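You operate a simulated robot arm through the tools that you are given. There is no shell and no other tool. Be economical: measure what you need, move in short steps, check, and stop when the job is done.

The job below is to be done with a simulated two-armed robot. You get a single attempt, and the scene is never put back.

Task
Take the teal socket box and leave it on the top of the timber table. Turn the teal dial to 12. Fetch the orange can and set it on the top of the timber table. Put the white chalk stick on the lid top of the green case. Take the grey pipe sleeve and put it on the card sheet on the bagged roll. Screw the cap back on the white bottle on the top of the timber table. Put the short wooden batten that says "L725" from the top of the timber table on the air cover. Put the sanding block labelled "fine" from the top of the timber table on the silver drain cover. Fetch the green wedge and set it on the shelf of the gauge table. The order is free. Set down upright: orange can.

It is judged by the outcome, as a careful person would: the job done as asked, and still so three seconds after it is handed in. It fails if anything else is knocked over, pushed out of place, dropped, spilled or broken. A push-on lid holds only when it is set on centred and level and pressed home; a screw cap is set on level and turned clockwise until tight. Flat cloth is picked up by pressing the open fingertips on it (5 to 10 N) and closing them slowly along it; thin cloth reads only 2 to 8 mm in the jaws.

Robot
Two 7-joint arms with two-finger parallel grippers on one trunk, on a base that drives. Base frame: it is fixed to the floor where the robot stands at the start and does not move with it; the origin is under the middle of the robot, x ahead of it, y to its left, z up; the surface under the hand at the start is at about z = 800. Units: mm, degrees, N and s.
The left shoulder is at the start at [77, 182, 1062], the right one opposite. With the tool pointing down near the work surface each hand reaches from about 320 to 760 mm from the robot's upright axis, wherever it stands, measured 20 degrees to its own side. Places, roughly: air cover [1000, 5750, 750]; card sheet on the bagged roll (34x23 cm) [-8380, 3060, 1160]; drain cover [750, 2250, 750]; green wedge (8x4x3 cm) [300, 2300, 800]; grey pipe sleeve (5x5x5 cm) [-6900, 1900, 500]; lid top of the green case [-6800, 1800, 500]; orange can [250, 500, 750]; sanding block [500, 1750, 750]; shelf of the gauge table [-1700, 0, 300]; short wooden batten [500, 1500, 750]; teal dial [400, 400, 800]; teal socket box (6x6x5 cm) [700, 0, 800]; top of the timber table [700, 1800, 800]; white bottle [500, 1250, 750]; white chalk stick (3x3x11 cm) [-6400, 2600, 400]. Payload 3.91 kg a hand.
The tool frame of a hand sits at the grasp point between the pads (the TCP): z along the fingers, y along the line on which they close. The tips reach 30 mm beyond it. Largest opening 110 mm; finger width 20, thickness 10; the body of the gripper, 48 by 112 mm, starts 55 mm behind the TCP.
Orientation is that of the tool frame in the base frame, as a unit quaternion [w, x, y, z]. With the fingers straight down and closing along the base's y, the tool's x points along the base's -x, its y along +y and its z along -z.

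Tools
- The arms move only by the tool arm_command. It takes "left_series", "right_series" or both (then of equal length, played together; a hand with none holds still); each is a list of rows, each a list of 6 numbers: the shift along the tool's x, y, z in units of 40 mm (1.0 is 40 mm), then the turn, a rotation vector about the tool's x, y, z in units of 6 degrees (1.0 is 6 degrees). In form: [[tx, ty, tz, wx, wy, wz], ...]. A call has 1 to 20 rows; each row shifts and turns the commanded pose from where the row before left it, along the tool's axes as they then stand. "left_grip" and "right_grip" are, for a hand that has rows, the gripper command, from -1 (fully open) to 1 (shut), values between in proportion, set as the call begins (left out, the last holds). A call with a number of a shift or a turn outside -1 to 1 is refused whole. A row lasts 0.2 s, in which the tool goes at most 50 mm and 8.6 degrees; a call with a longer step from one row to the next is refused whole, and so is a gripper value outside its range. A pose out of reach is approached as far as the arm can. The call stops where the force on the tool passes 40 N (or 10 N more than at its start, if that is more) or the arm is blocked; 0.2 s more then pass. The fingers move at their own pace (about 72 mm/s each) and stop on an object; they squeeze with about 31 N. The grip force told is the motor's: it shows also when the fingers shut on nothing. Time passes only in rows, and 0.2 s behind the last, so rows that do not move let the fingers close. It gives the time, the measured TCP pose, the force on the tool (base axes), the opening and the grip force at its end, in the units of the frame above (readings bear some noise), with the torque about the TCP (base axes, N m) and any sound that the robot's microphone picked up.
- Cameras (640 x 400 px; columns grow to the right, rows downward): "scene" is now at [215.5, 44.6, 1251]; the picture's right is [0.48, -0.87, 0.00], its down [-0.45, -0.25, -0.86] and it looks along [0.75, 0.42, -0.52] (base axes); focal length 214 px, centre (320, 200). "left" rides on the left gripper at [72, -17, -103] in its tool frame; the picture's right is [0.23, 0.97, 0.00], its down [-0.76, 0.18, -0.62] and it looks along [-0.61, 0.14, 0.78] (tool axes); focal length 222 px, centre (320, 200). "right" rides on the right gripper at [72, 17, -103] in its tool frame; the picture's right is [-0.23, 0.97, 0.00], its down [-0.76, -0.18, -0.62] and it looks along [-0.61, -0.14, 0.78] (tool axes); focal length 222 px, centre (320, 200). There is no depth. A picture from a camera that has moved, and an enlarged one, comes with that camera's place and axes in the base frame and with its lens.
- grab_frame(camera): a new picture of that camera. No time passes.
- slide_trunk(by): slides the trunk up (or, below 0, down) by that many mm; the arms and the scene camera ride with it, the base frame stays. It gives what a move gives, with no picture.
- drive_base(legs): drives the robot by 1 to 6 legs, each [ahead, left, turn to the left] in mm, mm and degrees, along the robot's own axes; the way and the turn of a leg run together, so that a leg with both is an arc; at most 1500 mm and 180 degrees a leg. The arms and the cameras ride along, it lands a little off, and it stops where it bumps. It gives what a move gives.
- pan_tilt(pan, tilt): turns the head with the scene camera to pan (to the left, within 80 degrees either way) and tilt (down, from -29 to 69), counted from straight ahead of the robot. It gives what a move gives.
- zoom(camera, box): a new picture of the part [left, top, right, bottom] of that camera's present view, enlarged. No time passes.
- hand_in(): hands the job in; it is judged then, once.

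Work in short steps. Places have to be worked out from the pictures, the camera data and where the tool is seen: move nearer, look again, correct. Check each grasp and each placing, and mend what went wrong. You have 483 turns and 238 pictures in all, those below and enlarged ones among them. Open the grippers and draw the arms clear of the work before you hand the job in, unless the task says otherwise; then end with one line.

The tools are called after "Emit:" by a JSON object that holds its "name" and its "arguments". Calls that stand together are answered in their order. arm_command: Moves the arms, as the interface text tells. Its arguments: {"type":"object","properties":{"left_series":{"type":"array"},"left_grip":{"type":"number"},"right_series":{"type":"array"},"right_grip":{"type":"number"}},"required":[]} The other tools are called the same way: slide_trunk (by) slides the trunk up or down; drive_base (legs) drives the base; pan_tilt (pan, tilt) turns the head that bears the scene camera; grab_frame (camera) takes a picture; zoom (camera, box) takes an enlarged picture of a part of a camera's view; hand_in () hands the job in.

At the start:

```text
time_s: 0.0
left_position: [285.5, 407.3, 1134.3]
left_orientation: [0.0, 0.0, 1.0, 0.0]
left_force: [-0.8, 0.4, -0.2]
left_moment: [0.02, 0.0, 0.0]
left_gripper_width: 110.0
left_grasp_force: 0.1
right_position: [430.8, 33.3, 1145.3]
right_orientation: [0.0, 0.001, 1.0, 0.0]
right_force: [-0.5, -0.5, 0.4]
right_moment: [0.03, -0.01, -0.03]
right_gripper_width: 109.9
right_grasp_force: 0.1
trunk travel left (down, up): [-325.0, 189.0]
robot x, y, heading: [1.4, -0.7, 0.1]
head pan, tilt: [29.0, 31.0]
```

scene: 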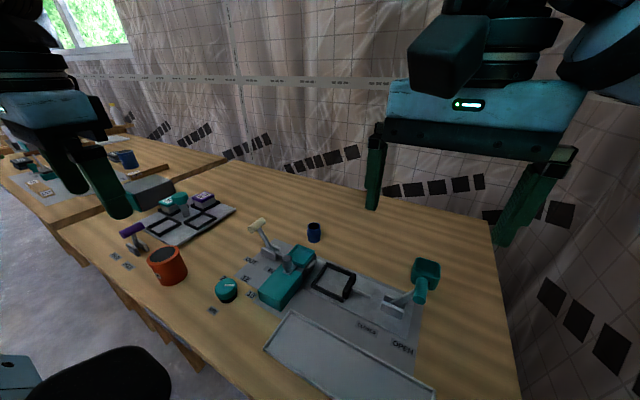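
right: 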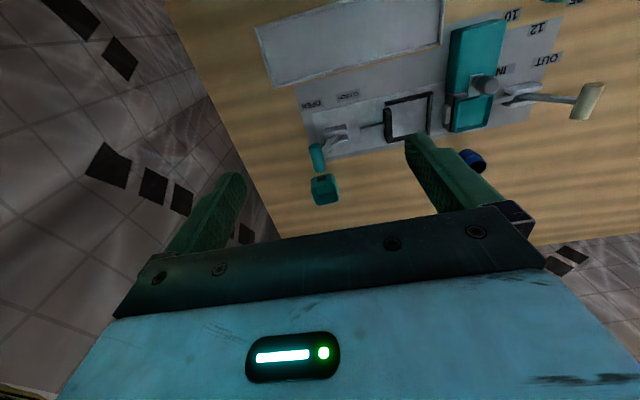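
left: 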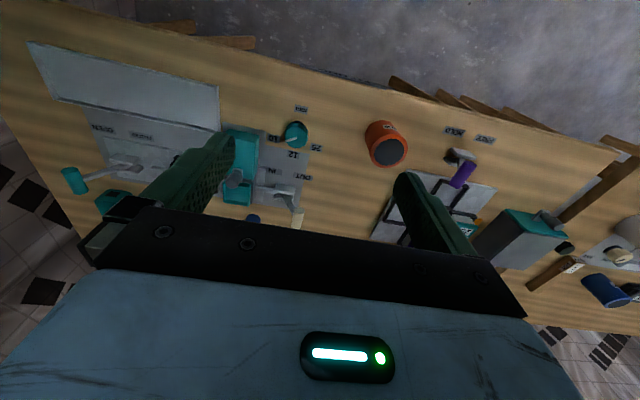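

I'll start by taking closer looks at the table area in front of the robot.

Emit:
{"name": "zoom", "arguments": {"camera": "scene", "box": [200, 200, 460, 400]}}

Emit:
{"name": "zoom", "arguments": {"camera": "scene", "box": [0, 80, 240, 300]}}

Emit:
{"name": "zoom", "arguments": {"camera": "left", "box": [200, 60, 520, 260]}}

Emit:
{"name": "zoom", "arguments": {"camera": "right", "box": [250, 0, 640, 240]}}

```text
2.00 times, centred on (330, 300) of scene
camera zoom: at [215.5, 44.6, 1251.0], right [0.48, -0.87, 0.0], down [-0.45, -0.25, -0.86], along [0.75, 0.42, -0.52], focal length 429 px, centre (300, 0)
```

zoom: 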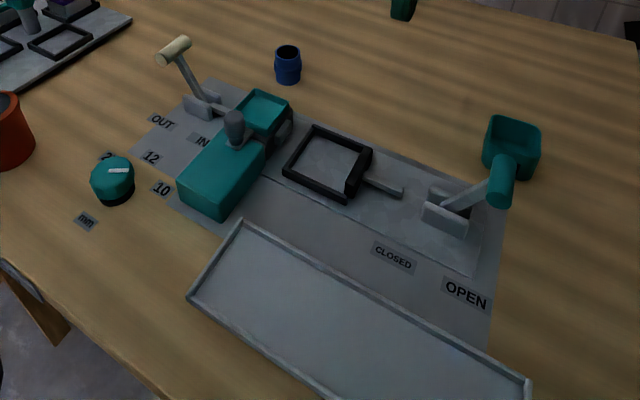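

```text
1.82 times, centred on (120, 190) of scene
camera zoom: at [215.5, 44.6, 1251.0], right [0.48, -0.87, 0.0], down [-0.45, -0.25, -0.86], along [0.75, 0.42, -0.52], focal length 390 px, centre (684, 218)
```

zoom: 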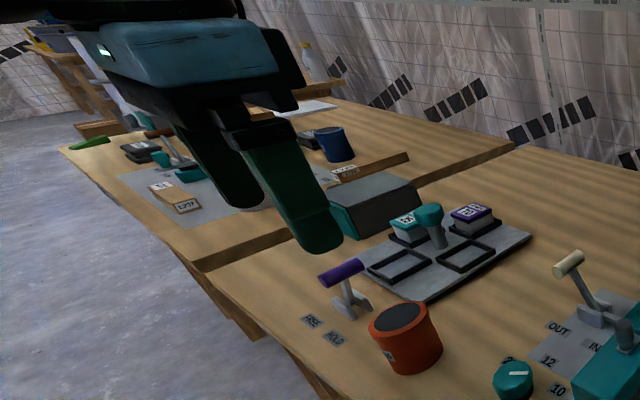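

```text
2.00 times, centred on (360, 160) of left
camera zoom: at [214.4, 389.5, 1237.9], right [-0.23, 0.97, 0.0], down [0.76, 0.18, 0.62], along [0.61, 0.14, -0.78], focal length 444 px, centre (240, 280)
```

zoom: 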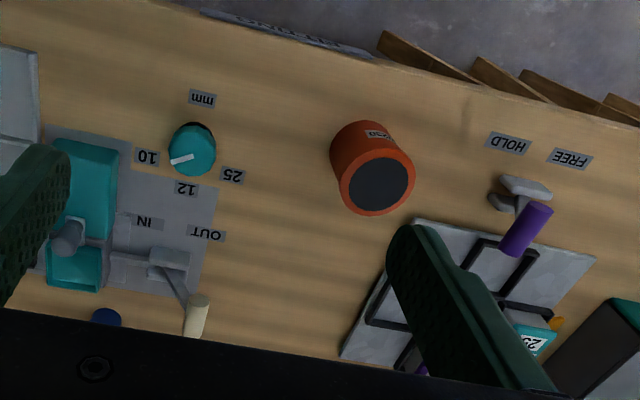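

```text
1.64 times, centred on (445, 120) of right
camera zoom: at [357.6, 47.6, 1248.9], right [0.23, 0.97, 0.0], down [0.76, -0.18, 0.62], along [0.61, -0.14, -0.78], focal length 364 px, centre (115, 331)
```

zoom: 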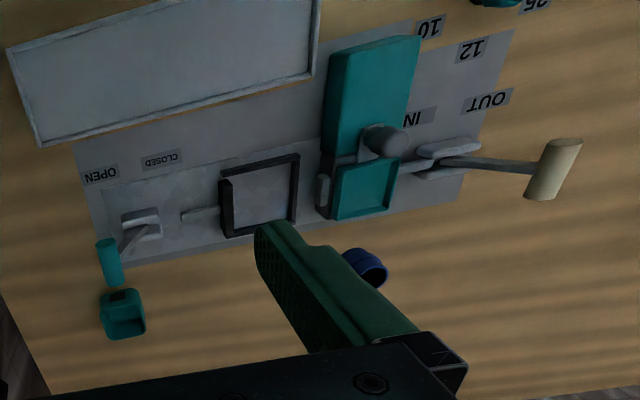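

The dial reads near (389, 382, top ≈826), with the table at about z=800 and the teal box at about (657, -8). I move the left hand above the dial to see its pointer.

Emit:
{"name": "arm_command", "arguments": {"left_series": [[-0.52, -0.13, 0.92, 0, 0, 0], [-0.52, -0.13, 0.92, 0, 0, 0], [-0.52, -0.13, 0.92, 0, 0, 0], [-0.52, -0.13, 0.92, 0, 0, 0], [-0.5, -0.1, 0.92, 0, 0, 0]], "left_grip": -1}}

Emit:
{"name": "grab_frame", "arguments": {"camera": "left"}}

Emit:
{"name": "grab_frame", "arguments": {"camera": "scene"}}

```text
time_s: 1.2
left_position: [394.0, 382.8, 950.8]
left_orientation: [0.0, 0.0, 1.0, 0.0]
left_force: [0.1, 0.0, 0.6]
left_moment: [0.01, 0.0, -0.01]
left_gripper_width: 109.8
left_grasp_force: 0.1
right_position: [431.7, 32.2, 1145.5]
right_orientation: [0.0, 0.0, 1.0, -0.001]
right_force: [0.3, -0.2, 0.3]
right_moment: [0.04, 0.0, 0.03]
right_gripper_width: 109.9
right_grasp_force: 0.1
trunk travel left (down, up): [-325.0, 189.0]
robot x, y, heading: [0.9, 1.6, -0.0]
head pan, tilt: [29.0, 31.0]
```

```text
230 pictures are left
camera left: at [320.9, 363.8, 1053.6], right [-0.23, 0.97, 0.0], down [0.76, 0.18, 0.62], along [0.61, 0.14, -0.78], focal length 222 px, centre (320, 200)
```

left: 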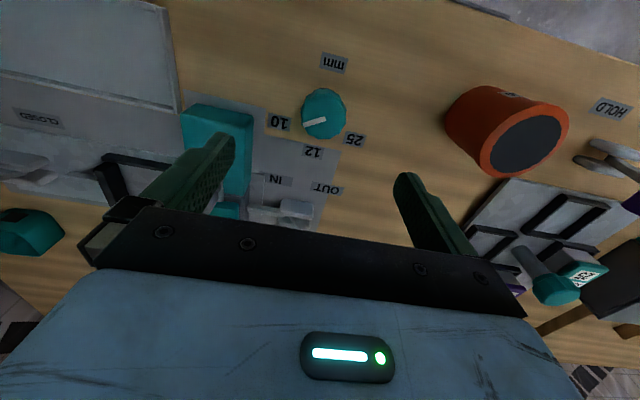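

```text
229 pictures are left
camera scene: at [216.3, 44.6, 1250.9], right [0.48, -0.87, 0.0], down [-0.45, -0.25, -0.86], along [0.75, 0.42, -0.52], focal length 214 px, centre (320, 200)
```

scene: 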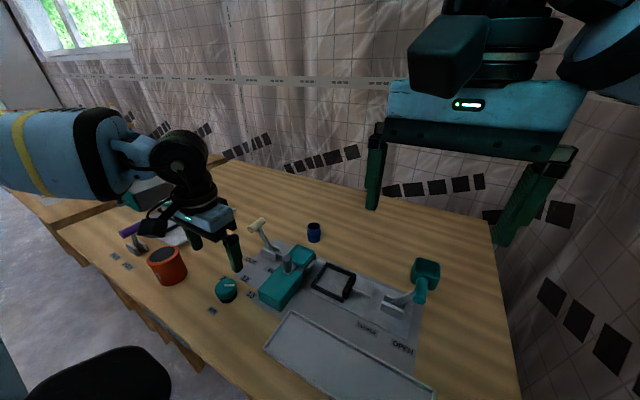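

Emit:
{"name": "zoom", "arguments": {"camera": "left", "box": [250, 40, 410, 200]}}

```text
2.50 times, centred on (330, 120) of left
camera zoom: at [320.9, 363.8, 1053.6], right [-0.23, 0.97, 0.0], down [0.76, 0.18, 0.62], along [0.61, 0.14, -0.78], focal length 555 px, centre (295, 400)
```

zoom: 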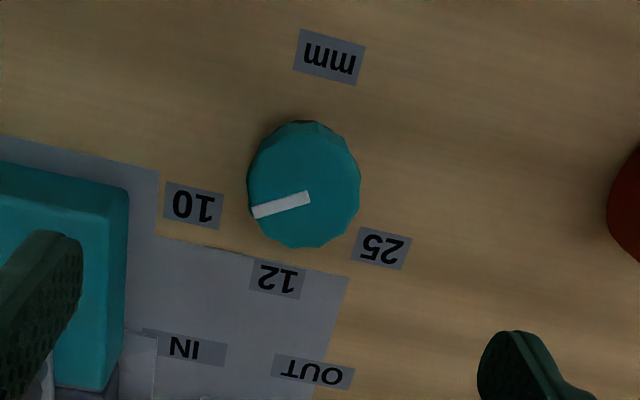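

Projected label positions put 10 at −60°, 12 at 0° and 25 at +60° about the dial centre (391, 383). The pointer is at −60° (10), so it needs +60° counter‑clockwise. I pre-turn the hand −30°, narrow the fingers and descend.

Emit:
{"name": "arm_command", "arguments": {"left_series": [[0.07, 0.01, 0, 0, 0, 1], [0, 0, 0.4, 0, 0, 1], [0, 0, 0.5, 0, 0, 1], [0, 0, 0.5, 0, 0, 1], [0, 0, 0.5, 0, 0, 1], [0, 0, 0.4, 0, 0, 0]], "left_grip": -0.3}}

Emit:
{"name": "zoom", "arguments": {"camera": "left", "box": [200, 0, 440, 200]}}

```text
time_s: 2.6
left_position: [385.9, 383.9, 858.6]
left_orientation: [0.0, 0.259, 0.966, 0.0]
left_force: [-0.4, 0.6, -0.2]
left_moment: [0.01, 0.04, 0.0]
left_gripper_width: 71.4
left_grasp_force: 0.1
right_position: [430.3, 32.4, 1145.7]
right_orientation: [-0.001, 0.0, 1.0, 0.0]
right_force: [-0.4, -0.5, 0.2]
right_moment: [0.0, -0.04, -0.01]
right_gripper_width: 109.7
right_grasp_force: 0.2
trunk travel left (down, up): [-325.0, 189.0]
robot x, y, heading: [-3.0, 3.4, -0.4]
head pan, tilt: [29.0, 31.0]
```

```text
2.00 times, centred on (320, 100) of left
camera zoom: at [314.9, 403.3, 962.3], right [0.29, 0.96, 0.0], down [0.75, -0.23, 0.62], along [0.6, -0.18, -0.78], focal length 444 px, centre (320, 400)
```

zoom: 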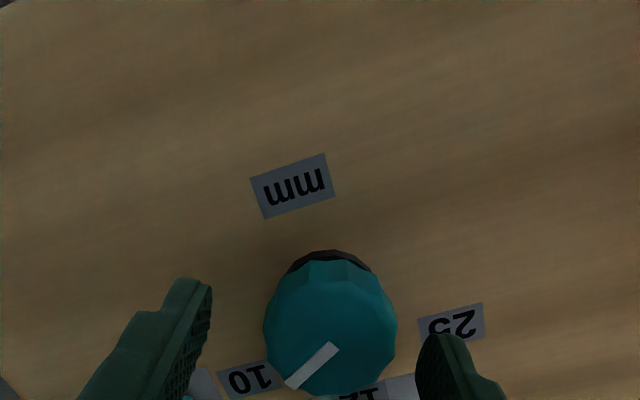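

The hand stands about 4 mm behind the dial centre; I correct, lower to z≈834 and close on the dial.

Emit:
{"name": "arm_command", "arguments": {"left_series": [[-0.08, 0.06, 0.2, 0, 0, 0], [0, 0, 0.4, 0, 0, 0], [0, 0, 0, 0, 0, 0]]}}

Emit:
{"name": "arm_command", "arguments": {"left_series": [[0, 0, 0, 0, 0, 0], [0, 0, 0, 0, 0, 0], [0, 0, 0, 0, 0, 0], [0, 0, 0, 0, 0, 0]], "left_grip": 0.6}}

```text
time_s: 3.4
left_position: [390.0, 383.6, 834.7]
left_orientation: [0.0, 0.26, 0.966, 0.0]
left_force: [-0.3, -0.3, 1.3]
left_moment: [-0.02, 0.0, -0.02]
left_gripper_width: 71.8
left_grasp_force: 0.2
right_position: [430.5, 32.4, 1146.2]
right_orientation: [0.0, 0.0, 1.0, 0.0]
right_force: [-0.1, 1.1, -0.2]
right_moment: [-0.03, -0.02, 0.0]
right_gripper_width: 110.0
right_grasp_force: 0.1
trunk travel left (down, up): [-325.0, 189.0]
robot x, y, heading: [1.6, 1.6, -0.1]
head pan, tilt: [29.0, 31.0]
```

```text
time_s: 4.4
left_position: [390.4, 385.0, 834.4]
left_orientation: [0.0, 0.259, 0.966, 0.0]
left_force: [9.0, 17.9, 6.5]
left_moment: [0.55, 0.57, 0.06]
left_gripper_width: 44.8
left_grasp_force: 45.1
right_position: [431.9, 33.9, 1145.2]
right_orientation: [0.0, 0.0, 1.0, 0.0]
right_force: [-0.4, -0.2, -0.3]
right_moment: [0.0, -0.05, 0.01]
right_gripper_width: 110.0
right_grasp_force: 0.0
trunk travel left (down, up): [-325.0, 189.0]
robot x, y, heading: [2.0, 2.8, 0.0]
head pan, tilt: [29.0, 31.0]
```

The fingers hold the dial (44.8 mm) with a small lateral load; I shift ~2 mm toward the load and turn 60°.

Emit:
{"name": "arm_command", "arguments": {"left_series": [[0, 0.05, 0, 0, 0, 0], [0, 0, 0, 0, 0, -1], [0, 0, 0, 0, 0, -1], [0, 0, 0, 0, 0, -1], [0, 0, 0, 0, 0, -1], [0, 0, 0, 0, 0, -1], [0, 0, 0, 0, 0, -1], [0, 0, 0, 0, 0, -1], [0, 0, 0, 0, 0, -1], [0, 0, 0, 0, 0, -1], [0, 0, 0, 0, 0, -1], [0, 0, 0, 0, 0, 0]]}}

Emit:
{"name": "zoom", "arguments": {"camera": "left", "box": [200, 60, 440, 260]}}

```text
time_s: 7.0
left_position: [391.2, 385.8, 834.7]
left_orientation: [-0.002, -0.26, 0.966, -0.001]
left_force: [-12.4, -12.4, -19.5]
left_moment: [-0.01, -0.43, 0.0]
left_gripper_width: 45.0
left_grasp_force: 45.3
right_position: [430.2, 30.4, 1146.4]
right_orientation: [0.0, 0.0, 1.0, 0.0]
right_force: [0.2, 0.1, -0.4]
right_moment: [0.01, 0.01, 0.03]
right_gripper_width: 109.8
right_grasp_force: 0.1
trunk travel left (down, up): [-325.0, 189.0]
robot x, y, heading: [-0.8, -3.2, 0.1]
head pan, tilt: [29.0, 31.0]
```

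```text
2.00 times, centred on (320, 160) of left
camera zoom: at [337.3, 333.0, 937.9], right [-0.69, 0.73, 0.0], down [0.57, 0.54, 0.62], along [0.45, 0.43, -0.78], focal length 444 px, centre (320, 280)
```

zoom: 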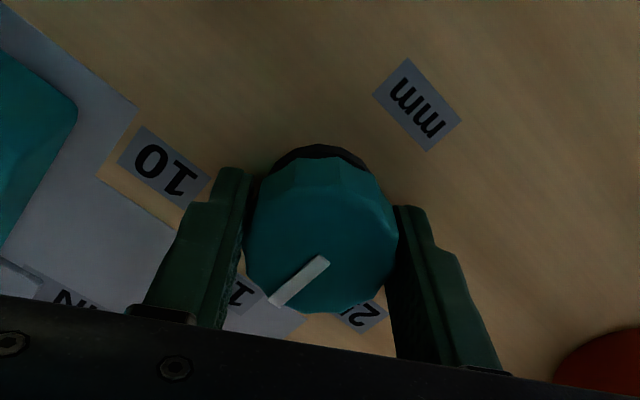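

The pointer now aims at the 12 label. I open slightly, lift, and check from above.

Emit:
{"name": "arm_command", "arguments": {"left_series": [[0, 0, 0, 0, 0, 0], [0, 0, 0, 0, 0, 0], [0, 0, -0.8, 0, 0, 0], [0, 0, -1, 0, 0, 0], [0, 0, -1, 0, 0, 1], [0, 0, 0, 0, 0, 1], [0, 0, 0, 0, 0, 1], [0, 0, 0, 0, 0, 1], [0, 0, 0, 0, 0, 1]], "left_grip": -0.15}}

Emit:
{"name": "grab_frame", "arguments": {"camera": "left"}}

Emit:
{"name": "zoom", "arguments": {"camera": "left", "box": [250, 20, 410, 180]}}

```text
time_s: 9.0
left_position: [392.6, 386.7, 945.1]
left_orientation: [0.0, 0.001, 1.0, 0.002]
left_force: [-0.3, 0.6, -0.4]
left_moment: [-0.01, 0.01, 0.02]
left_gripper_width: 63.2
left_grasp_force: 0.0
right_position: [430.6, 31.7, 1145.1]
right_orientation: [-0.001, 0.0, 1.0, 0.0]
right_force: [-0.4, 0.1, 0.1]
right_moment: [-0.02, -0.01, -0.03]
right_gripper_width: 110.0
right_grasp_force: 0.1
trunk travel left (down, up): [-325.0, 189.0]
robot x, y, heading: [-2.5, -1.0, 0.1]
head pan, tilt: [29.0, 31.0]
```

```text
225 pictures are left
camera left: at [320.3, 367.4, 1049.2], right [-0.23, 0.97, 0.0], down [0.76, 0.18, 0.62], along [0.61, 0.14, -0.78], focal length 222 px, centre (320, 200)
```

left: 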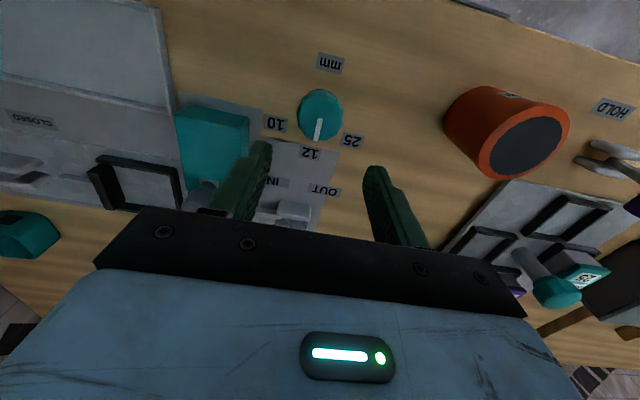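

```text
2.50 times, centred on (330, 100) of left
camera zoom: at [320.3, 367.4, 1049.2], right [-0.23, 0.97, 0.0], down [0.76, 0.18, 0.62], along [0.61, 0.14, -0.78], focal length 555 px, centre (295, 450)
```

zoom: 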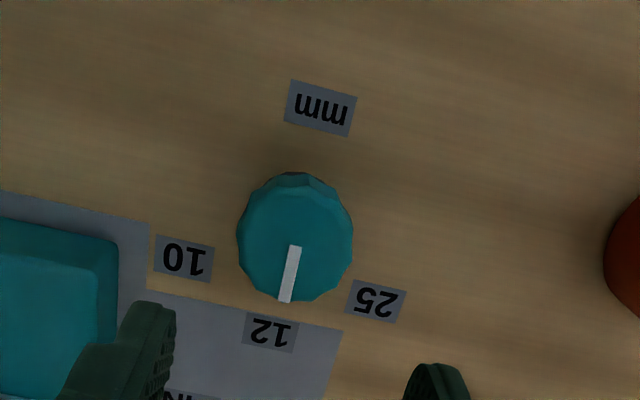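

The dial is at 12. Next the orange can: triangulated at about (355, 535) with top z≈895. I move the open left hand above it.

Emit:
{"name": "arm_command", "arguments": {"left_series": [[0.2, 0.6, -0.9, 0, 0, 0], [0.2, 0.8, 0, 0, 0, 0], [0.2, 0.8, 0, 0, 0, 0], [0.2, 0.8, 0, 0, 0, 0], [0.13, 0.7, 0, 0, 0, 0]], "left_grip": -1}}

Emit:
{"name": "grab_frame", "arguments": {"camera": "left"}}

Emit:
{"name": "zoom", "arguments": {"camera": "scene", "box": [60, 150, 260, 300]}}

```text
time_s: 10.2
left_position: [355.0, 535.6, 984.0]
left_orientation: [0.0, 0.001, 1.0, 0.0]
left_force: [0.1, -0.2, -0.2]
left_moment: [-0.06, 0.0, 0.01]
left_gripper_width: 110.1
left_grasp_force: 0.0
right_position: [430.4, 33.4, 1145.2]
right_orientation: [0.0, 0.001, 1.0, 0.0]
right_force: [0.7, 0.6, -1.0]
right_moment: [0.02, 0.01, 0.01]
right_gripper_width: 110.0
right_grasp_force: 0.0
trunk travel left (down, up): [-325.0, 189.0]
robot x, y, heading: [0.6, -0.8, -0.0]
head pan, tilt: [29.0, 31.0]
```

```text
223 pictures are left
camera left: at [282.9, 517.0, 1086.6], right [-0.23, 0.97, 0.0], down [0.76, 0.18, 0.62], along [0.61, 0.14, -0.78], focal length 222 px, centre (320, 200)
```

left: 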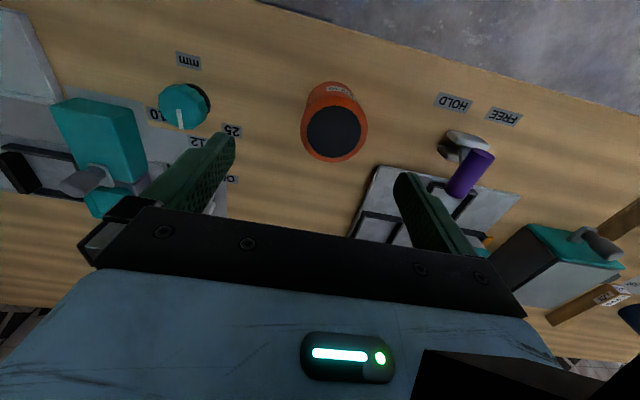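

```text
2.67 times, centred on (160, 225) of scene
camera zoom: at [215.3, 45.3, 1251.0], right [0.48, -0.87, 0.0], down [-0.45, -0.25, -0.86], along [0.75, 0.42, -0.52], focal length 572 px, centre (747, 133)
```

zoom: 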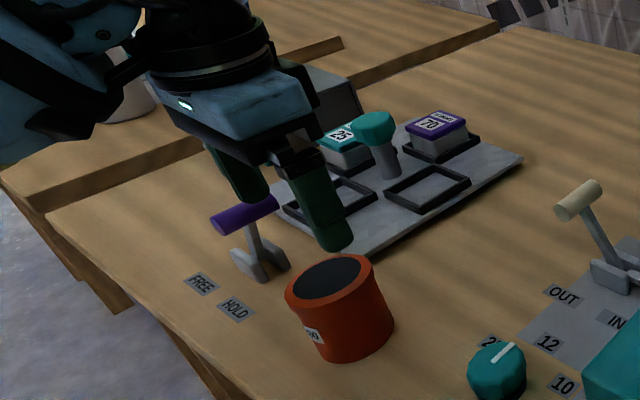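

Triangulating again: can at about (362, 550), top z≈871, diameter ≈62. I centre over it, lower to z≈845 and look before closing.

Emit:
{"name": "arm_command", "arguments": {"left_series": [[-0.18, 0.36, 0.5, 0, 0, 0], [0, 0, 0.8, 0, 0, 0], [0, 0, 0.8, 0, 0, 0], [0, 0, 0.4, 0, 0, 0]]}}

Emit:
{"name": "grab_frame", "arguments": {"camera": "left"}}

```text
time_s: 11.2
left_position: [362.3, 548.1, 882.7]
left_orientation: [0.0, 0.0, 1.0, 0.0]
left_force: [0.2, -1.0, 0.5]
left_moment: [0.05, 0.03, -0.02]
left_gripper_width: 110.1
left_grasp_force: 0.0
right_position: [430.4, 33.5, 1145.4]
right_orientation: [0.0, 0.001, 1.0, 0.0]
right_force: [-0.2, -0.4, -0.6]
right_moment: [-0.01, 0.02, -0.02]
right_gripper_width: 110.0
right_grasp_force: 0.0
trunk travel left (down, up): [-325.0, 189.0]
robot x, y, heading: [0.6, -1.0, -0.2]
head pan, tilt: [29.0, 31.0]
```

```text
221 pictures are left
camera left: at [289.7, 529.8, 985.5], right [-0.23, 0.97, 0.0], down [0.76, 0.18, 0.62], along [0.61, 0.14, -0.78], focal length 222 px, centre (320, 200)
```

left: 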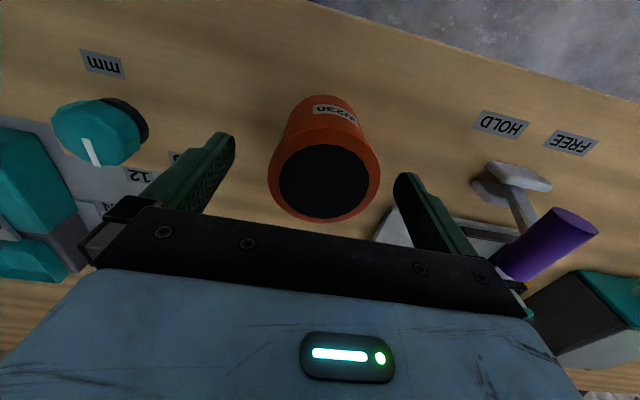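

Well centred. Lower 36 mm and close.

Emit:
{"name": "arm_command", "arguments": {"left_series": [[0, 0.03, 0.5, 0, 0, 0], [0, 0, 0.4, 0, 0, 0]]}}

Emit:
{"name": "arm_command", "arguments": {"left_series": [[0, 0, 0, 0, 0, 0], [0, 0, 0, 0, 0, 0], [0, 0, 0, 0, 0, 0], [0, 0, 0, 0, 0, 0]], "left_grip": 0.6}}

```text
time_s: 11.8
left_position: [362.6, 549.5, 847.5]
left_orientation: [0.001, 0.0, 1.0, 0.0]
left_force: [0.3, 0.1, -0.8]
left_moment: [0.03, -0.01, 0.0]
left_gripper_width: 110.1
left_grasp_force: 0.1
right_position: [430.6, 32.0, 1146.0]
right_orientation: [0.0, 0.0, 1.0, 0.001]
right_force: [0.0, 0.0, 0.1]
right_moment: [0.04, -0.03, 0.0]
right_gripper_width: 109.9
right_grasp_force: 0.1
trunk travel left (down, up): [-325.0, 189.0]
robot x, y, heading: [-2.6, -2.9, -0.0]
head pan, tilt: [29.0, 31.0]
```

```text
time_s: 12.8
left_position: [362.5, 548.4, 845.6]
left_orientation: [0.0, 0.001, 1.0, 0.0]
left_force: [0.7, -0.2, 0.1]
left_moment: [-0.04, 0.01, -0.02]
left_gripper_width: 65.2
left_grasp_force: 31.1
right_position: [430.2, 32.2, 1145.3]
right_orientation: [0.0, 0.001, 1.0, -0.001]
right_force: [-0.4, -0.4, -0.5]
right_moment: [0.04, 0.03, 0.02]
right_gripper_width: 110.1
right_grasp_force: 0.0
trunk travel left (down, up): [-325.0, 189.0]
robot x, y, heading: [-0.9, 1.6, 0.0]
head pan, tilt: [29.0, 31.0]
```

The can is held (65 mm, 31 N). I lift it, while bringing the right hand toward above the teal box to look at it.

Emit:
{"name": "arm_command", "arguments": {"left_series": [[0, 0, -0.5, 0, 0, 0], [0, 0, -0.8, 0, 0, 0], [0, 0, -0.8, 0, 0, 0], [0, 0, -0.8, 0, 0, 0], [0, 0, -0.8, 0, 0, 0], [0, 0, -0.8, 0, 0, 0], [0, 0, 0, 0, 0, 0]], "right_series": [[-0.807, -0.146, 0.52, 0, 0, 0], [-0.807, -0.146, 0.52, 0, 0, 0], [-0.807, -0.146, 0.52, 0, 0, 0], [-0.807, -0.146, 0.52, 0, 0, 0], [-0.807, -0.146, 0.52, 0, 0, 0], [-0.807, -0.146, 0.52, 0, 0, 0], [-0.807, -0.146, 0.52, 0, 0, 0]], "left_grip": 0.6, "right_grip": -1}}

Emit:
{"name": "grab_frame", "arguments": {"camera": "right"}}

Emit:
{"name": "grab_frame", "arguments": {"camera": "scene"}}

```text
time_s: 14.4
left_position: [363.0, 551.9, 1009.6]
left_orientation: [0.0, -0.001, 1.0, 0.0]
left_force: [0.2, 0.5, -2.8]
left_moment: [-0.01, 0.03, -0.01]
left_gripper_width: 65.1
left_grasp_force: 31.3
left hand out of reach, approached as far as the arm can: row 6
right_position: [663.6, -21.1, 999.9]
right_orientation: [-0.002, 0.013, 1.0, 0.003]
right_force: [0.0, 0.0, -0.2]
right_moment: [-0.02, 0.03, -0.03]
right_gripper_width: 110.0
right_grasp_force: 0.0
trunk travel left (down, up): [-325.0, 189.0]
robot x, y, heading: [1.4, -1.2, -0.0]
head pan, tilt: [29.0, 31.0]
```

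```text
220 pictures are left
camera right: at [591.3, -5.2, 1104.1], right [0.25, 0.97, 0.0], down [0.76, -0.2, 0.62], along [0.6, -0.15, -0.78], focal length 222 px, centre (320, 200)
```

right: 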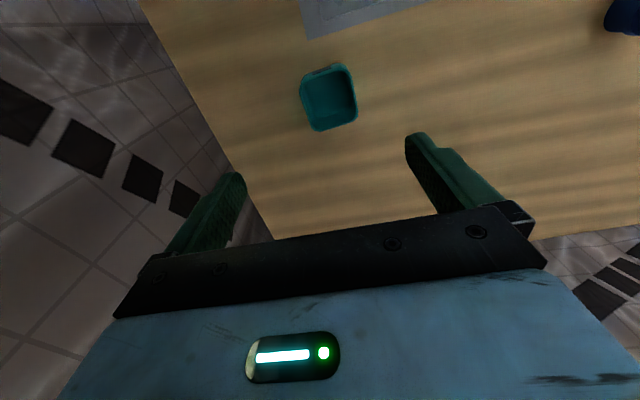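

```text
219 pictures are left
camera scene: at [216.0, 46.6, 1250.8], right [0.49, -0.87, 0.0], down [-0.45, -0.25, -0.86], along [0.75, 0.41, -0.52], focal length 214 px, centre (320, 200)
```

scene: 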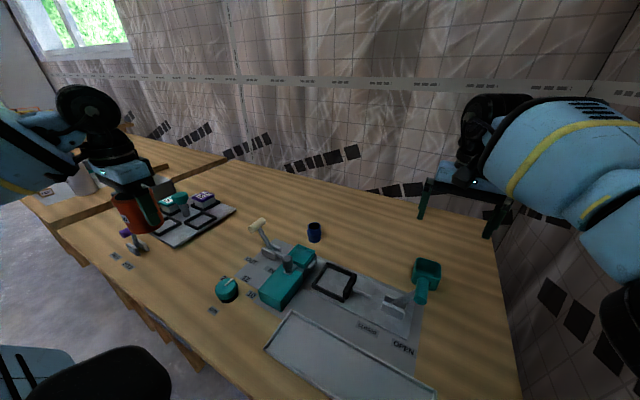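

The box is axis-aligned at about (656, -9), top ≈850, clear of the lever. I lower the right hand to just above it and verify.

Emit:
{"name": "arm_command", "arguments": {"right_series": [[0.19, 0.3, 0.7, 0, 0, 0], [0, 0, 0.7, 0, 0, 0], [0, 0, 0.7, 0, 0, 0], [0, 0, 0.6, 0, 0, 0]]}}

Emit:
{"name": "grab_frame", "arguments": {"camera": "right"}}

```text
time_s: 15.4
left_position: [362.2, 550.2, 1011.1]
left_orientation: [0.0, -0.001, 1.0, 0.001]
left_force: [-0.9, -0.6, -2.4]
left_moment: [0.03, -0.01, 0.0]
left_gripper_width: 65.1
left_grasp_force: 31.2
right_position: [651.0, 3.7, 892.1]
right_orientation: [0.001, 0.0, 1.0, 0.001]
right_force: [-0.1, 0.0, -0.4]
right_moment: [0.0, -0.02, -0.02]
right_gripper_width: 109.9
right_grasp_force: 0.1
trunk travel left (down, up): [-325.0, 189.0]
robot x, y, heading: [1.0, -2.9, -0.1]
head pan, tilt: [29.0, 31.0]
```

```text
218 pictures are left
camera right: at [577.2, 19.7, 995.4], right [0.23, 0.97, 0.0], down [0.76, -0.18, 0.62], along [0.61, -0.14, -0.78], focal length 222 px, centre (320, 200)
```

right: 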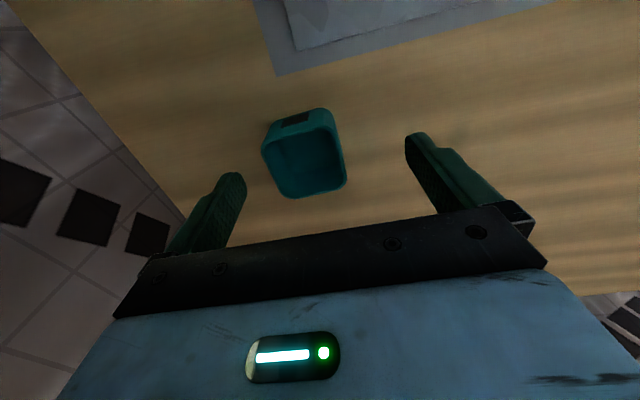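

Box centre is near (652, -8). Shift −12 mm in y, lower to z≈838, close.

Emit:
{"name": "arm_command", "arguments": {"right_series": [[-0.03, -0.3, 0.1, 0, 0, 0], [0, 0, 0.5, 0, 0, 0], [0, 0, 0.5, 0, 0, 0], [0, 0, 0.25, 0, 0, 0], [0, 0, 0, 0, 0, 0]]}}

Emit:
{"name": "arm_command", "arguments": {"right_series": [[0, 0, 0, 0, 0, 0], [0, 0, 0, 0, 0, 0], [0, 0, 0, 0, 0, 0], [0, 0, 0, 0, 0, 0]], "right_grip": 0.6}}

Emit:
{"name": "grab_frame", "arguments": {"camera": "right"}}

```text
time_s: 16.6
left_position: [361.3, 551.1, 1011.0]
left_orientation: [0.0, -0.001, 1.0, 0.002]
left_force: [0.3, 0.5, -2.2]
left_moment: [-0.01, 0.02, 0.0]
left_gripper_width: 65.1
left_grasp_force: 31.2
right_position: [651.4, -7.7, 838.0]
right_orientation: [0.0, 0.0, 1.0, 0.001]
right_force: [0.0, 0.2, -0.4]
right_moment: [0.01, -0.01, 0.05]
right_gripper_width: 109.8
right_grasp_force: 0.0
trunk travel left (down, up): [-325.0, 189.0]
robot x, y, heading: [2.8, -2.0, -0.1]
head pan, tilt: [29.0, 31.0]
```

```text
time_s: 17.6
left_position: [362.0, 550.3, 1011.5]
left_orientation: [-0.001, -0.001, 1.0, 0.001]
left_force: [0.6, -0.1, -2.6]
left_moment: [-0.02, -0.01, 0.01]
left_gripper_width: 65.1
left_grasp_force: 31.1
right_position: [650.6, -7.3, 838.7]
right_orientation: [0.0, -0.001, 1.0, 0.0]
right_force: [-0.6, 0.1, -0.8]
right_moment: [-0.03, -0.01, 0.02]
right_gripper_width: 57.3
right_grasp_force: 30.6
trunk travel left (down, up): [-325.0, 189.0]
robot x, y, heading: [1.6, 5.7, -0.0]
head pan, tilt: [29.0, 31.0]
```

```text
217 pictures are left
camera right: at [577.1, 7.7, 941.6], right [0.23, 0.97, 0.0], down [0.76, -0.18, 0.62], along [0.61, -0.14, -0.78], focal length 222 px, centre (320, 200)
```

right: 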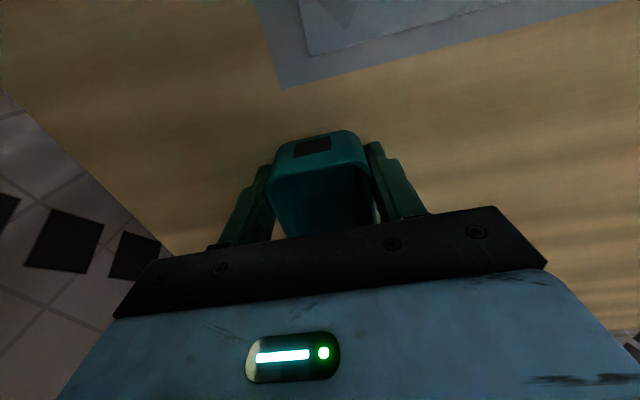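

Box held (57 mm). Lift 180 mm, then retract toward the body.

Emit:
{"name": "arm_command", "arguments": {"right_series": [[0, 0, -0.6, 0, 0, 0], [0, 0, -0.9, 0, 0, 0], [0, 0, -0.9, 0, 0, 0], [0, 0, -0.9, 0, 0, 0], [0, 0, -0.9, 0, 0, 0], [0.8, 0, -0.4, 0, 0, 0], [0.9, 0, 0, 0, 0, 0], [0.9, 0, 0, 0, 0, 0], [0.9, 0, 0, 0, 0, 0], [0.9, 0, 0, 0, 0, 0], [0.8, 0, 0, 0, 0, 0]]}}

Emit:
{"name": "grab_frame", "arguments": {"camera": "scene"}}

```text
time_s: 20.0
left_position: [361.4, 550.9, 1011.0]
left_orientation: [0.0, -0.002, 1.0, 0.001]
left_force: [0.3, 0.6, -2.2]
left_moment: [0.02, 0.0, 0.03]
left_gripper_width: 65.2
left_grasp_force: 31.2
right_position: [441.3, -8.4, 1023.0]
right_orientation: [0.0, 0.001, 1.0, 0.0]
right_force: [0.2, -0.5, -1.1]
right_moment: [0.06, 0.02, 0.01]
right_gripper_width: 57.2
right_grasp_force: 31.1
trunk travel left (down, up): [-325.0, 189.0]
robot x, y, heading: [0.9, -4.8, -0.1]
head pan, tilt: [29.0, 31.0]
```

```text
216 pictures are left
camera scene: at [215.3, 44.7, 1251.0], right [0.48, -0.87, 0.0], down [-0.45, -0.25, -0.86], along [0.75, 0.42, -0.52], focal length 214 px, centre (320, 200)
```

scene: 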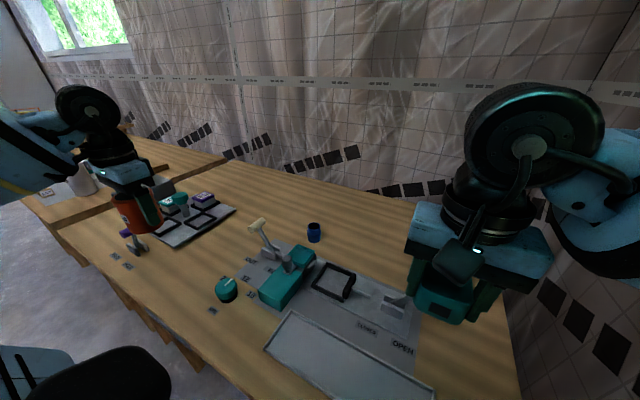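

Both hands loaded. I look left along the tables to plan the drive.

Emit:
{"name": "pan_tilt", "arguments": {"pan": 75, "tilt": 25}}

Emit:
{"name": "grab_frame", "arguments": {"camera": "scene"}}

Emit:
{"name": "zoom", "arguments": {"camera": "scene", "box": [300, 60, 540, 210]}}

```text
time_s: 21.1
left_position: [361.5, 551.3, 1011.2]
left_orientation: [0.0, -0.001, 1.0, 0.001]
left_force: [-0.4, 0.3, -2.4]
left_moment: [-0.03, 0.01, -0.01]
left_gripper_width: 65.1
left_grasp_force: 31.4
right_position: [441.7, -8.1, 1022.1]
right_orientation: [0.0, 0.0, 1.0, -0.001]
right_force: [-0.7, 0.5, -0.6]
right_moment: [0.01, -0.02, 0.0]
right_gripper_width: 57.1
right_grasp_force: 31.0
trunk travel left (down, up): [-325.0, 189.0]
robot x, y, heading: [-0.2, 3.2, -0.2]
head pan, tilt: [75.0, 25.0]
```

```text
215 pictures are left
camera scene: at [160.9, 90.1, 1260.6], right [0.97, -0.26, 0.0], down [-0.11, -0.41, -0.91], along [0.24, 0.88, -0.42], focal length 214 px, centre (320, 200)
```

scene: 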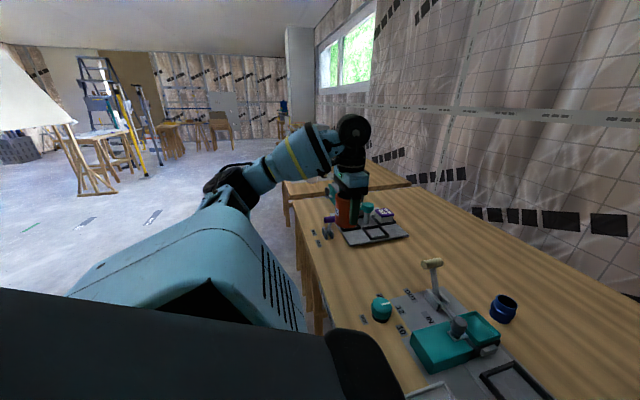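

```text
2.67 times, centred on (420, 135) of scene
camera zoom: at [160.9, 90.1, 1260.6], right [0.97, -0.26, 0.0], down [-0.11, -0.41, -0.91], along [0.24, 0.88, -0.42], focal length 572 px, centre (53, 373)
```

zoom: 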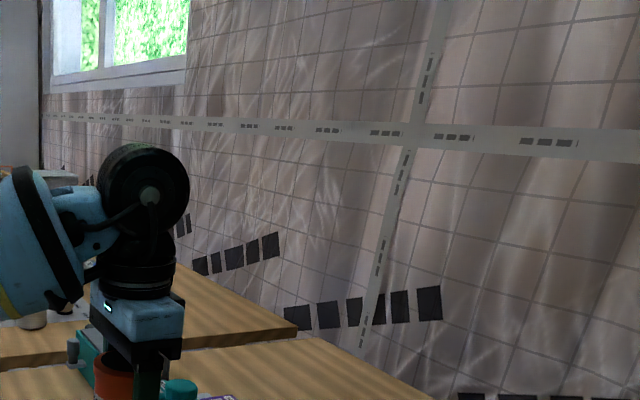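

Table 2's front edge is in line (x≈270) with table 1. I raise the trunk for clearance, back off 80 mm and drive left about 1450 mm.

Emit:
{"name": "slide_trunk", "arguments": {"by": 130}}

Emit:
{"name": "drive_base", "arguments": {"legs": [[-100, 0, 0], [0, 1450, 0]]}}

Emit:
{"name": "pan_tilt", "arguments": {"pan": 10, "tilt": 35}}

Emit:
{"name": "grab_frame", "arguments": {"camera": "scene"}}

```text
time_s: 22.7
left_position: [360.6, 549.9, 1142.0]
left_orientation: [0.0, 0.0, 1.0, 0.0]
left_force: [0.2, -0.1, -2.8]
left_moment: [-0.04, 0.0, 0.0]
left_gripper_width: 65.1
left_grasp_force: 31.2
right_position: [443.1, -8.6, 1149.8]
right_orientation: [0.0, -0.001, 1.0, 0.0]
right_force: [0.3, -0.5, -0.2]
right_moment: [-0.01, 0.0, 0.02]
right_gripper_width: 57.4
right_grasp_force: 30.7
trunk travel left (down, up): [-455.0, 59.0]
robot x, y, heading: [2.4, 1.7, -0.0]
head pan, tilt: [75.0, 25.0]
```

```text
time_s: 36.4
left_position: [272.6, 2000.1, 1141.9]
left_orientation: [0.0, 0.006, 1.0, 0.0]
left_force: [-0.7, 0.7, -2.7]
left_moment: [0.0, 0.0, 0.0]
left_gripper_width: 65.0
left_grasp_force: 31.4
right_position: [348.8, 1440.1, 1151.3]
right_orientation: [0.0, 0.005, 1.0, 0.0]
right_force: [0.1, 0.0, -0.6]
right_moment: [0.0, 0.01, 0.03]
right_gripper_width: 57.5
right_grasp_force: 31.0
trunk travel left (down, up): [-455.0, 59.0]
robot x, y, heading: [-95.1, 1452.8, -0.4]
head pan, tilt: [75.0, 25.0]
```

```text
time_s: 37.7
left_position: [273.3, 1999.5, 1142.8]
left_orientation: [-0.001, 0.005, 1.0, -0.001]
left_force: [-0.4, 0.1, -2.1]
left_moment: [0.0, 0.05, 0.02]
left_gripper_width: 65.0
left_grasp_force: 30.4
right_position: [349.2, 1441.1, 1151.9]
right_orientation: [0.0, 0.005, 1.0, 0.0]
right_force: [-0.6, 0.2, -0.7]
right_moment: [0.0, 0.01, 0.0]
right_gripper_width: 57.2
right_grasp_force: 31.3
trunk travel left (down, up): [-455.0, 59.0]
robot x, y, heading: [-96.9, 1454.6, -0.5]
head pan, tilt: [10.0, 35.0]
```

```text
213 pictures are left
camera scene: at [71.7, 1468.1, 1391.3], right [0.16, -0.99, 0.0], down [-0.57, -0.09, -0.82], along [0.81, 0.13, -0.57], focal length 214 px, centre (320, 200)
```

scene: 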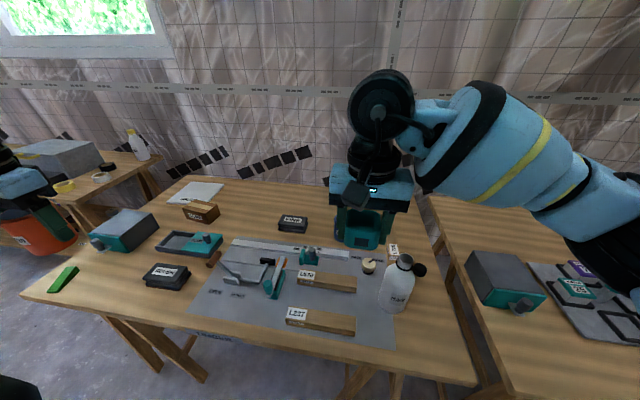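

Emit:
{"name": "zoom", "arguments": {"camera": "scene", "box": [20, 160, 280, 330]}}

Emit:
{"name": "zoom", "arguments": {"camera": "scene", "box": [180, 190, 440, 360]}}

```text
2.35 times, centred on (150, 245) of scene
camera zoom: at [71.7, 1468.1, 1391.3], right [0.16, -0.99, 0.0], down [-0.57, -0.09, -0.82], along [0.81, 0.13, -0.57], focal length 505 px, centre (720, 94)
```

zoom: 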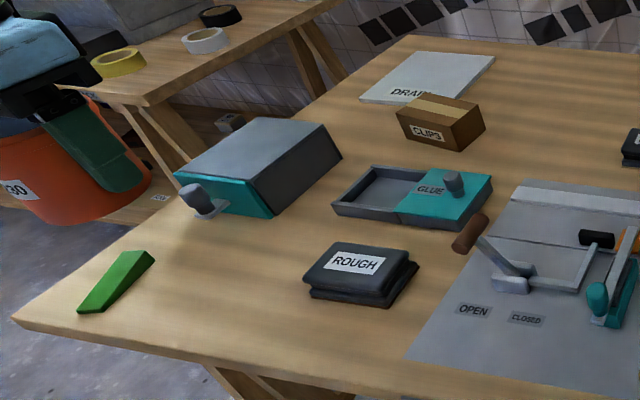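

```text
2.35 times, centred on (310, 275) of scene
camera zoom: at [71.7, 1468.1, 1391.3], right [0.16, -0.99, 0.0], down [-0.57, -0.09, -0.82], along [0.81, 0.13, -0.57], focal length 505 px, centre (344, 24)
```

zoom: 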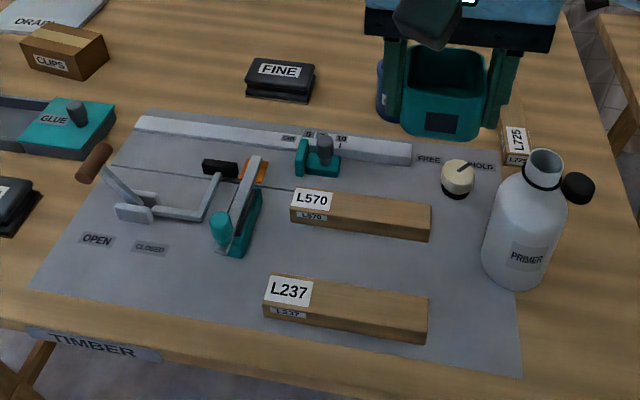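

The timber table shows: FINE ≈(709,1682), ROUGH ≈(406,2010), DRAIN plate ≈(864,2223), L725 ≈(618,1299), bottle ≈(420,1325), cap ≈(556,1220), wedge ≈(343,2321). Free spots: (680,1850) for the box and (370,2160) for the can; I drive to about (−10,1950).

Emit:
{"name": "drive_base", "arguments": {"legs": [[0, 495, 0], [85, 0, 0.5]]}}

Emit:
{"name": "grab_frame", "arguments": {"camera": "scene"}}

```text
time_s: 43.2
left_position: [365.5, 2489.8, 1141.6]
left_orientation: [0.0, 0.006, 1.0, -0.001]
left_force: [-0.4, 0.8, -2.4]
left_moment: [0.03, -0.01, 0.0]
left_gripper_width: 65.3
left_grasp_force: 30.9
right_position: [439.1, 1930.1, 1152.0]
right_orientation: [0.0, 0.005, 1.0, -0.001]
right_force: [-0.1, 0.6, -0.6]
right_moment: [0.02, 0.02, 0.0]
right_gripper_width: 56.9
right_grasp_force: 31.1
trunk travel left (down, up): [-455.0, 59.0]
robot x, y, heading: [-0.7, 1944.9, -0.8]
head pan, tilt: [10.0, 35.0]
```

```text
210 pictures are left
camera scene: at [163.1, 1957.8, 1391.3], right [0.16, -0.99, 0.0], down [-0.57, -0.09, -0.82], along [0.81, 0.13, -0.57], focal length 214 px, centre (320, 200)
```

scene: 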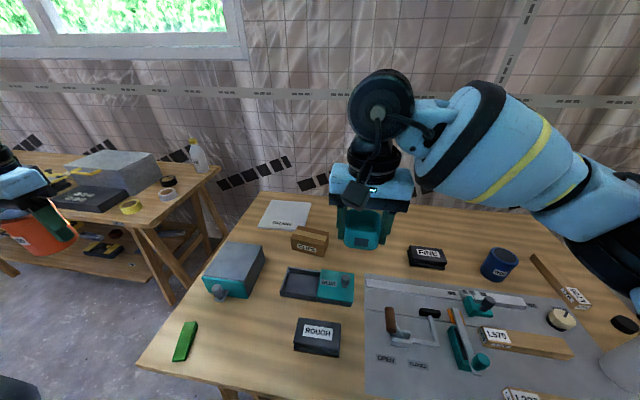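

I lower the trunk back and bring both hands over their free spots: left toward (360,2170), right toward (700,1880).

Emit:
{"name": "slide_trunk", "arguments": {"by": -130}}

Emit:
{"name": "arm_command", "arguments": {"left_series": [[0, -0.9, 0, 0, 0, 0], [0, -0.9, 0, 0, 0, 0], [0, -0.9, 0, 0, 0, 0], [0, -0.9, 0, 0, 0, 0], [0, -0.9, 0, 0, 0, 0], [0, -0.9, 0, 0, 0, 0], [0, -0.9, 0, 0, 0, 0], [0, -0.9, 0, 0, 0, 0], [0.1, -0.8, 0, 0, 0, 0]], "right_series": [[-0.75, -0.1, 0, 0, 0, 0], [-0.75, -0.1, 0, 0, 0, 0], [-0.75, -0.1, 0, 0, 0, 0], [-0.75, -0.15, 0, 0, 0, 0], [-0.75, -0.15, 0, 0, 0, 0], [-0.75, -0.15, 0, 0, 0, 0], [-0.75, -0.15, 0, 0, 0, 0], [-0.7, -0.15, 0.3, 0, 0, 0], [-0.5, -0.2, 0.7, 0, 0, 0]]}}

Emit:
{"name": "grab_frame", "arguments": {"camera": "scene"}}

Emit:
{"name": "grab_frame", "arguments": {"camera": "left"}}

Emit:
{"name": "grab_frame", "arguments": {"camera": "right"}}

```text
time_s: 44.8
left_position: [365.5, 2488.4, 1013.1]
left_orientation: [0.0, 0.005, 1.0, 0.0]
left_force: [-0.6, -0.5, -2.6]
left_moment: [-0.03, -0.03, 0.02]
left_gripper_width: 65.0
left_grasp_force: 31.3
right_position: [439.1, 1928.8, 1022.7]
right_orientation: [0.0, 0.005, 1.0, 0.0]
right_force: [0.1, 0.2, -0.6]
right_moment: [-0.04, -0.02, 0.0]
right_gripper_width: 57.3
right_grasp_force: 30.5
trunk travel left (down, up): [-325.0, 189.0]
robot x, y, heading: [0.6, 1944.3, -0.9]
head pan, tilt: [10.0, 35.0]
```

```text
time_s: 46.8
left_position: [359.7, 2167.3, 1011.3]
left_orientation: [0.0, 0.006, 1.0, 0.001]
left_force: [1.4, -0.5, -2.1]
left_moment: [0.03, 0.01, 0.05]
left_gripper_width: 64.9
left_grasp_force: 31.2
right_position: [680.2, 1866.6, 979.0]
right_orientation: [0.001, 0.005, 1.0, 0.001]
right_force: [-0.6, 0.2, -0.4]
right_moment: [0.05, -0.03, -0.02]
right_gripper_width: 57.1
right_grasp_force: 31.8
right hand out of reach, approached as far as the arm can: row 8, 9
trunk travel left (down, up): [-325.0, 189.0]
robot x, y, heading: [-2.2, 1949.1, -0.6]
head pan, tilt: [10.0, 35.0]
```

```text
209 pictures are left
camera scene: at [222.4, 1955.2, 1244.7], right [0.16, -0.99, 0.0], down [-0.57, -0.09, -0.82], along [0.81, 0.13, -0.57], focal length 214 px, centre (320, 200)
```

scene: 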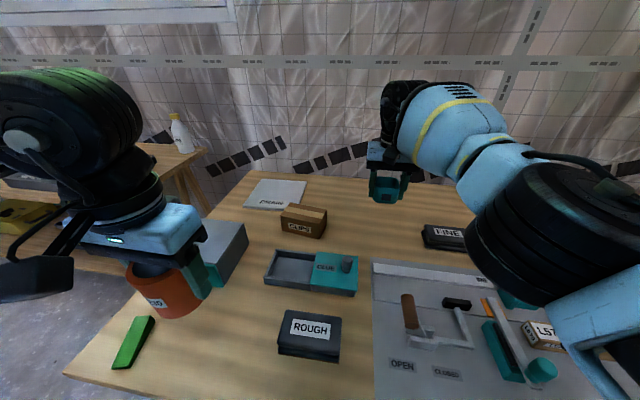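

```text
208 pictures are left
camera left: at [286.8, 2149.5, 1115.7], right [-0.22, 0.98, 0.0], down [0.76, 0.17, 0.62], along [0.61, 0.14, -0.78], focal length 222 px, centre (320, 200)
```

left: 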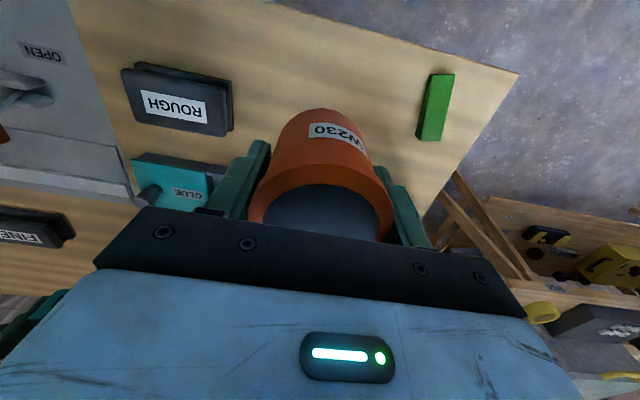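

```text
207 pictures are left
camera right: at [608.1, 1883.6, 1081.5], right [0.24, 0.97, 0.0], down [0.76, -0.19, 0.62], along [0.61, -0.15, -0.78], focal length 222 px, centre (320, 200)
```

right: 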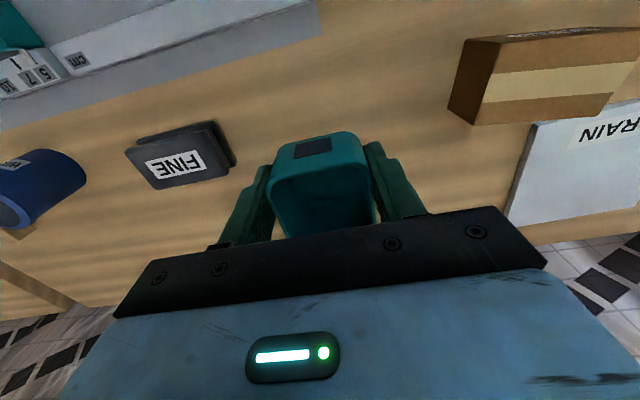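

Spots beneath both hands are clear. I lower both objects to just above the table.

Emit:
{"name": "arm_command", "arguments": {"left_series": [[0, 0, 0.65, 0, 0, 0], [0, 0, 0.65, 0, 0, 0], [0, 0, 0.65, 0, 0, 0], [0, 0, 0.65, 0, 0, 0], [0, 0, 0.65, 0, 0, 0], [0, 0, 0.65, 0, 0, 0]], "right_series": [[0, 0, 0.5, 0, 0, 0], [0, 0, 0.5, 0, 0, 0], [0, 0, 0.5, 0, 0, 0], [0, 0, 0.5, 0, 0, 0], [0, 0, 0.5, 0, 0, 0], [0, 0, 0.5, 0, 0, 0]]}}

```text
time_s: 48.2
left_position: [358.8, 2170.0, 856.3]
left_orientation: [0.0, 0.006, 1.0, 0.0]
left_force: [0.5, 0.6, -1.8]
left_moment: [-0.02, 0.01, 0.01]
left_gripper_width: 64.9
left_grasp_force: 31.1
right_position: [681.0, 1869.8, 856.3]
right_orientation: [0.0, 0.006, 1.0, 0.0]
right_force: [-0.6, 0.8, -1.3]
right_moment: [0.03, 0.03, -0.01]
right_gripper_width: 57.2
right_grasp_force: 31.0
trunk travel left (down, up): [-325.0, 189.0]
robot x, y, heading: [-1.8, 1948.0, -0.7]
head pan, tilt: [10.0, 35.0]
```

Now the final centimetre, in small steps, one hand at a time.

Emit:
{"name": "arm_command", "arguments": {"left_series": [[0, 0, 0.12, 0, 0, 0], [0, 0, 0.1, 0, 0, 0], [0, 0, 0.05, 0, 0, 0]]}}

Emit:
{"name": "arm_command", "arguments": {"right_series": [[0, 0, 0.2, 0, 0, 0], [0, 0, 0.15, 0, 0, 0], [0, 0, 0.07, 0, 0, 0], [0, 0, 0.05, 0, 0, 0]]}}

```text
time_s: 49.0
left_position: [357.9, 2168.7, 847.4]
left_orientation: [0.003, 0.006, 1.0, 0.0]
left_force: [0.7, 3.8, 17.1]
left_moment: [0.0, 0.47, 0.0]
left_gripper_width: 65.1
left_grasp_force: 30.5
right_position: [680.7, 1868.6, 858.5]
right_orientation: [0.001, 0.006, 1.0, 0.0]
right_force: [-0.3, 0.1, -0.6]
right_moment: [-0.01, 0.02, 0.03]
right_gripper_width: 57.3
right_grasp_force: 31.2
trunk travel left (down, up): [-325.0, 189.0]
robot x, y, heading: [-3.3, 1940.1, -0.8]
head pan, tilt: [10.0, 35.0]
```

```text
time_s: 50.0
left_position: [358.1, 2168.8, 845.2]
left_orientation: [0.001, 0.005, 1.0, 0.0]
left_force: [5.3, 2.7, 21.2]
left_moment: [-0.06, 0.01, 0.12]
left_gripper_width: 64.6
left_grasp_force: 31.3
right_position: [678.9, 1868.7, 838.3]
right_orientation: [0.001, 0.007, 1.0, 0.001]
right_force: [-0.2, -0.1, -0.7]
right_moment: [-0.02, 0.02, -0.02]
right_gripper_width: 57.5
right_grasp_force: 31.3
trunk travel left (down, up): [-325.0, 189.0]
robot x, y, heading: [-0.2, 1944.8, -0.9]
head pan, tilt: [10.0, 35.0]
```

The can is in contact; I open the left hand. The box needs one or two millimetres more.

Emit:
{"name": "arm_command", "arguments": {"left_series": [[0, 0, 0, 0, 0, 0], [0, 0, 0, 0, 0, 0], [0, 0, 0, 0, 0, 0]], "right_series": [[0, 0, 0.04, 0, 0, 0], [0, 0, 0.04, 0, 0, 0], [0, 0, 0.02, 0, 0, 0]], "left_grip": -1}}

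```text
time_s: 50.8
left_position: [356.3, 2169.1, 845.8]
left_orientation: [0.001, 0.005, 1.0, 0.0]
left_force: [-0.3, 0.0, -0.9]
left_moment: [-0.01, -0.02, -0.01]
left_gripper_width: 109.7
left_grasp_force: 0.0
right_position: [680.9, 1869.5, 837.7]
right_orientation: [0.002, 0.006, 1.0, 0.0]
right_force: [2.4, -2.1, 17.5]
right_moment: [-0.13, -0.02, 0.0]
right_gripper_width: 57.2
right_grasp_force: 31.0
trunk travel left (down, up): [-325.0, 189.0]
robot x, y, heading: [-0.1, 1941.5, -1.1]
head pan, tilt: [10.0, 35.0]
```

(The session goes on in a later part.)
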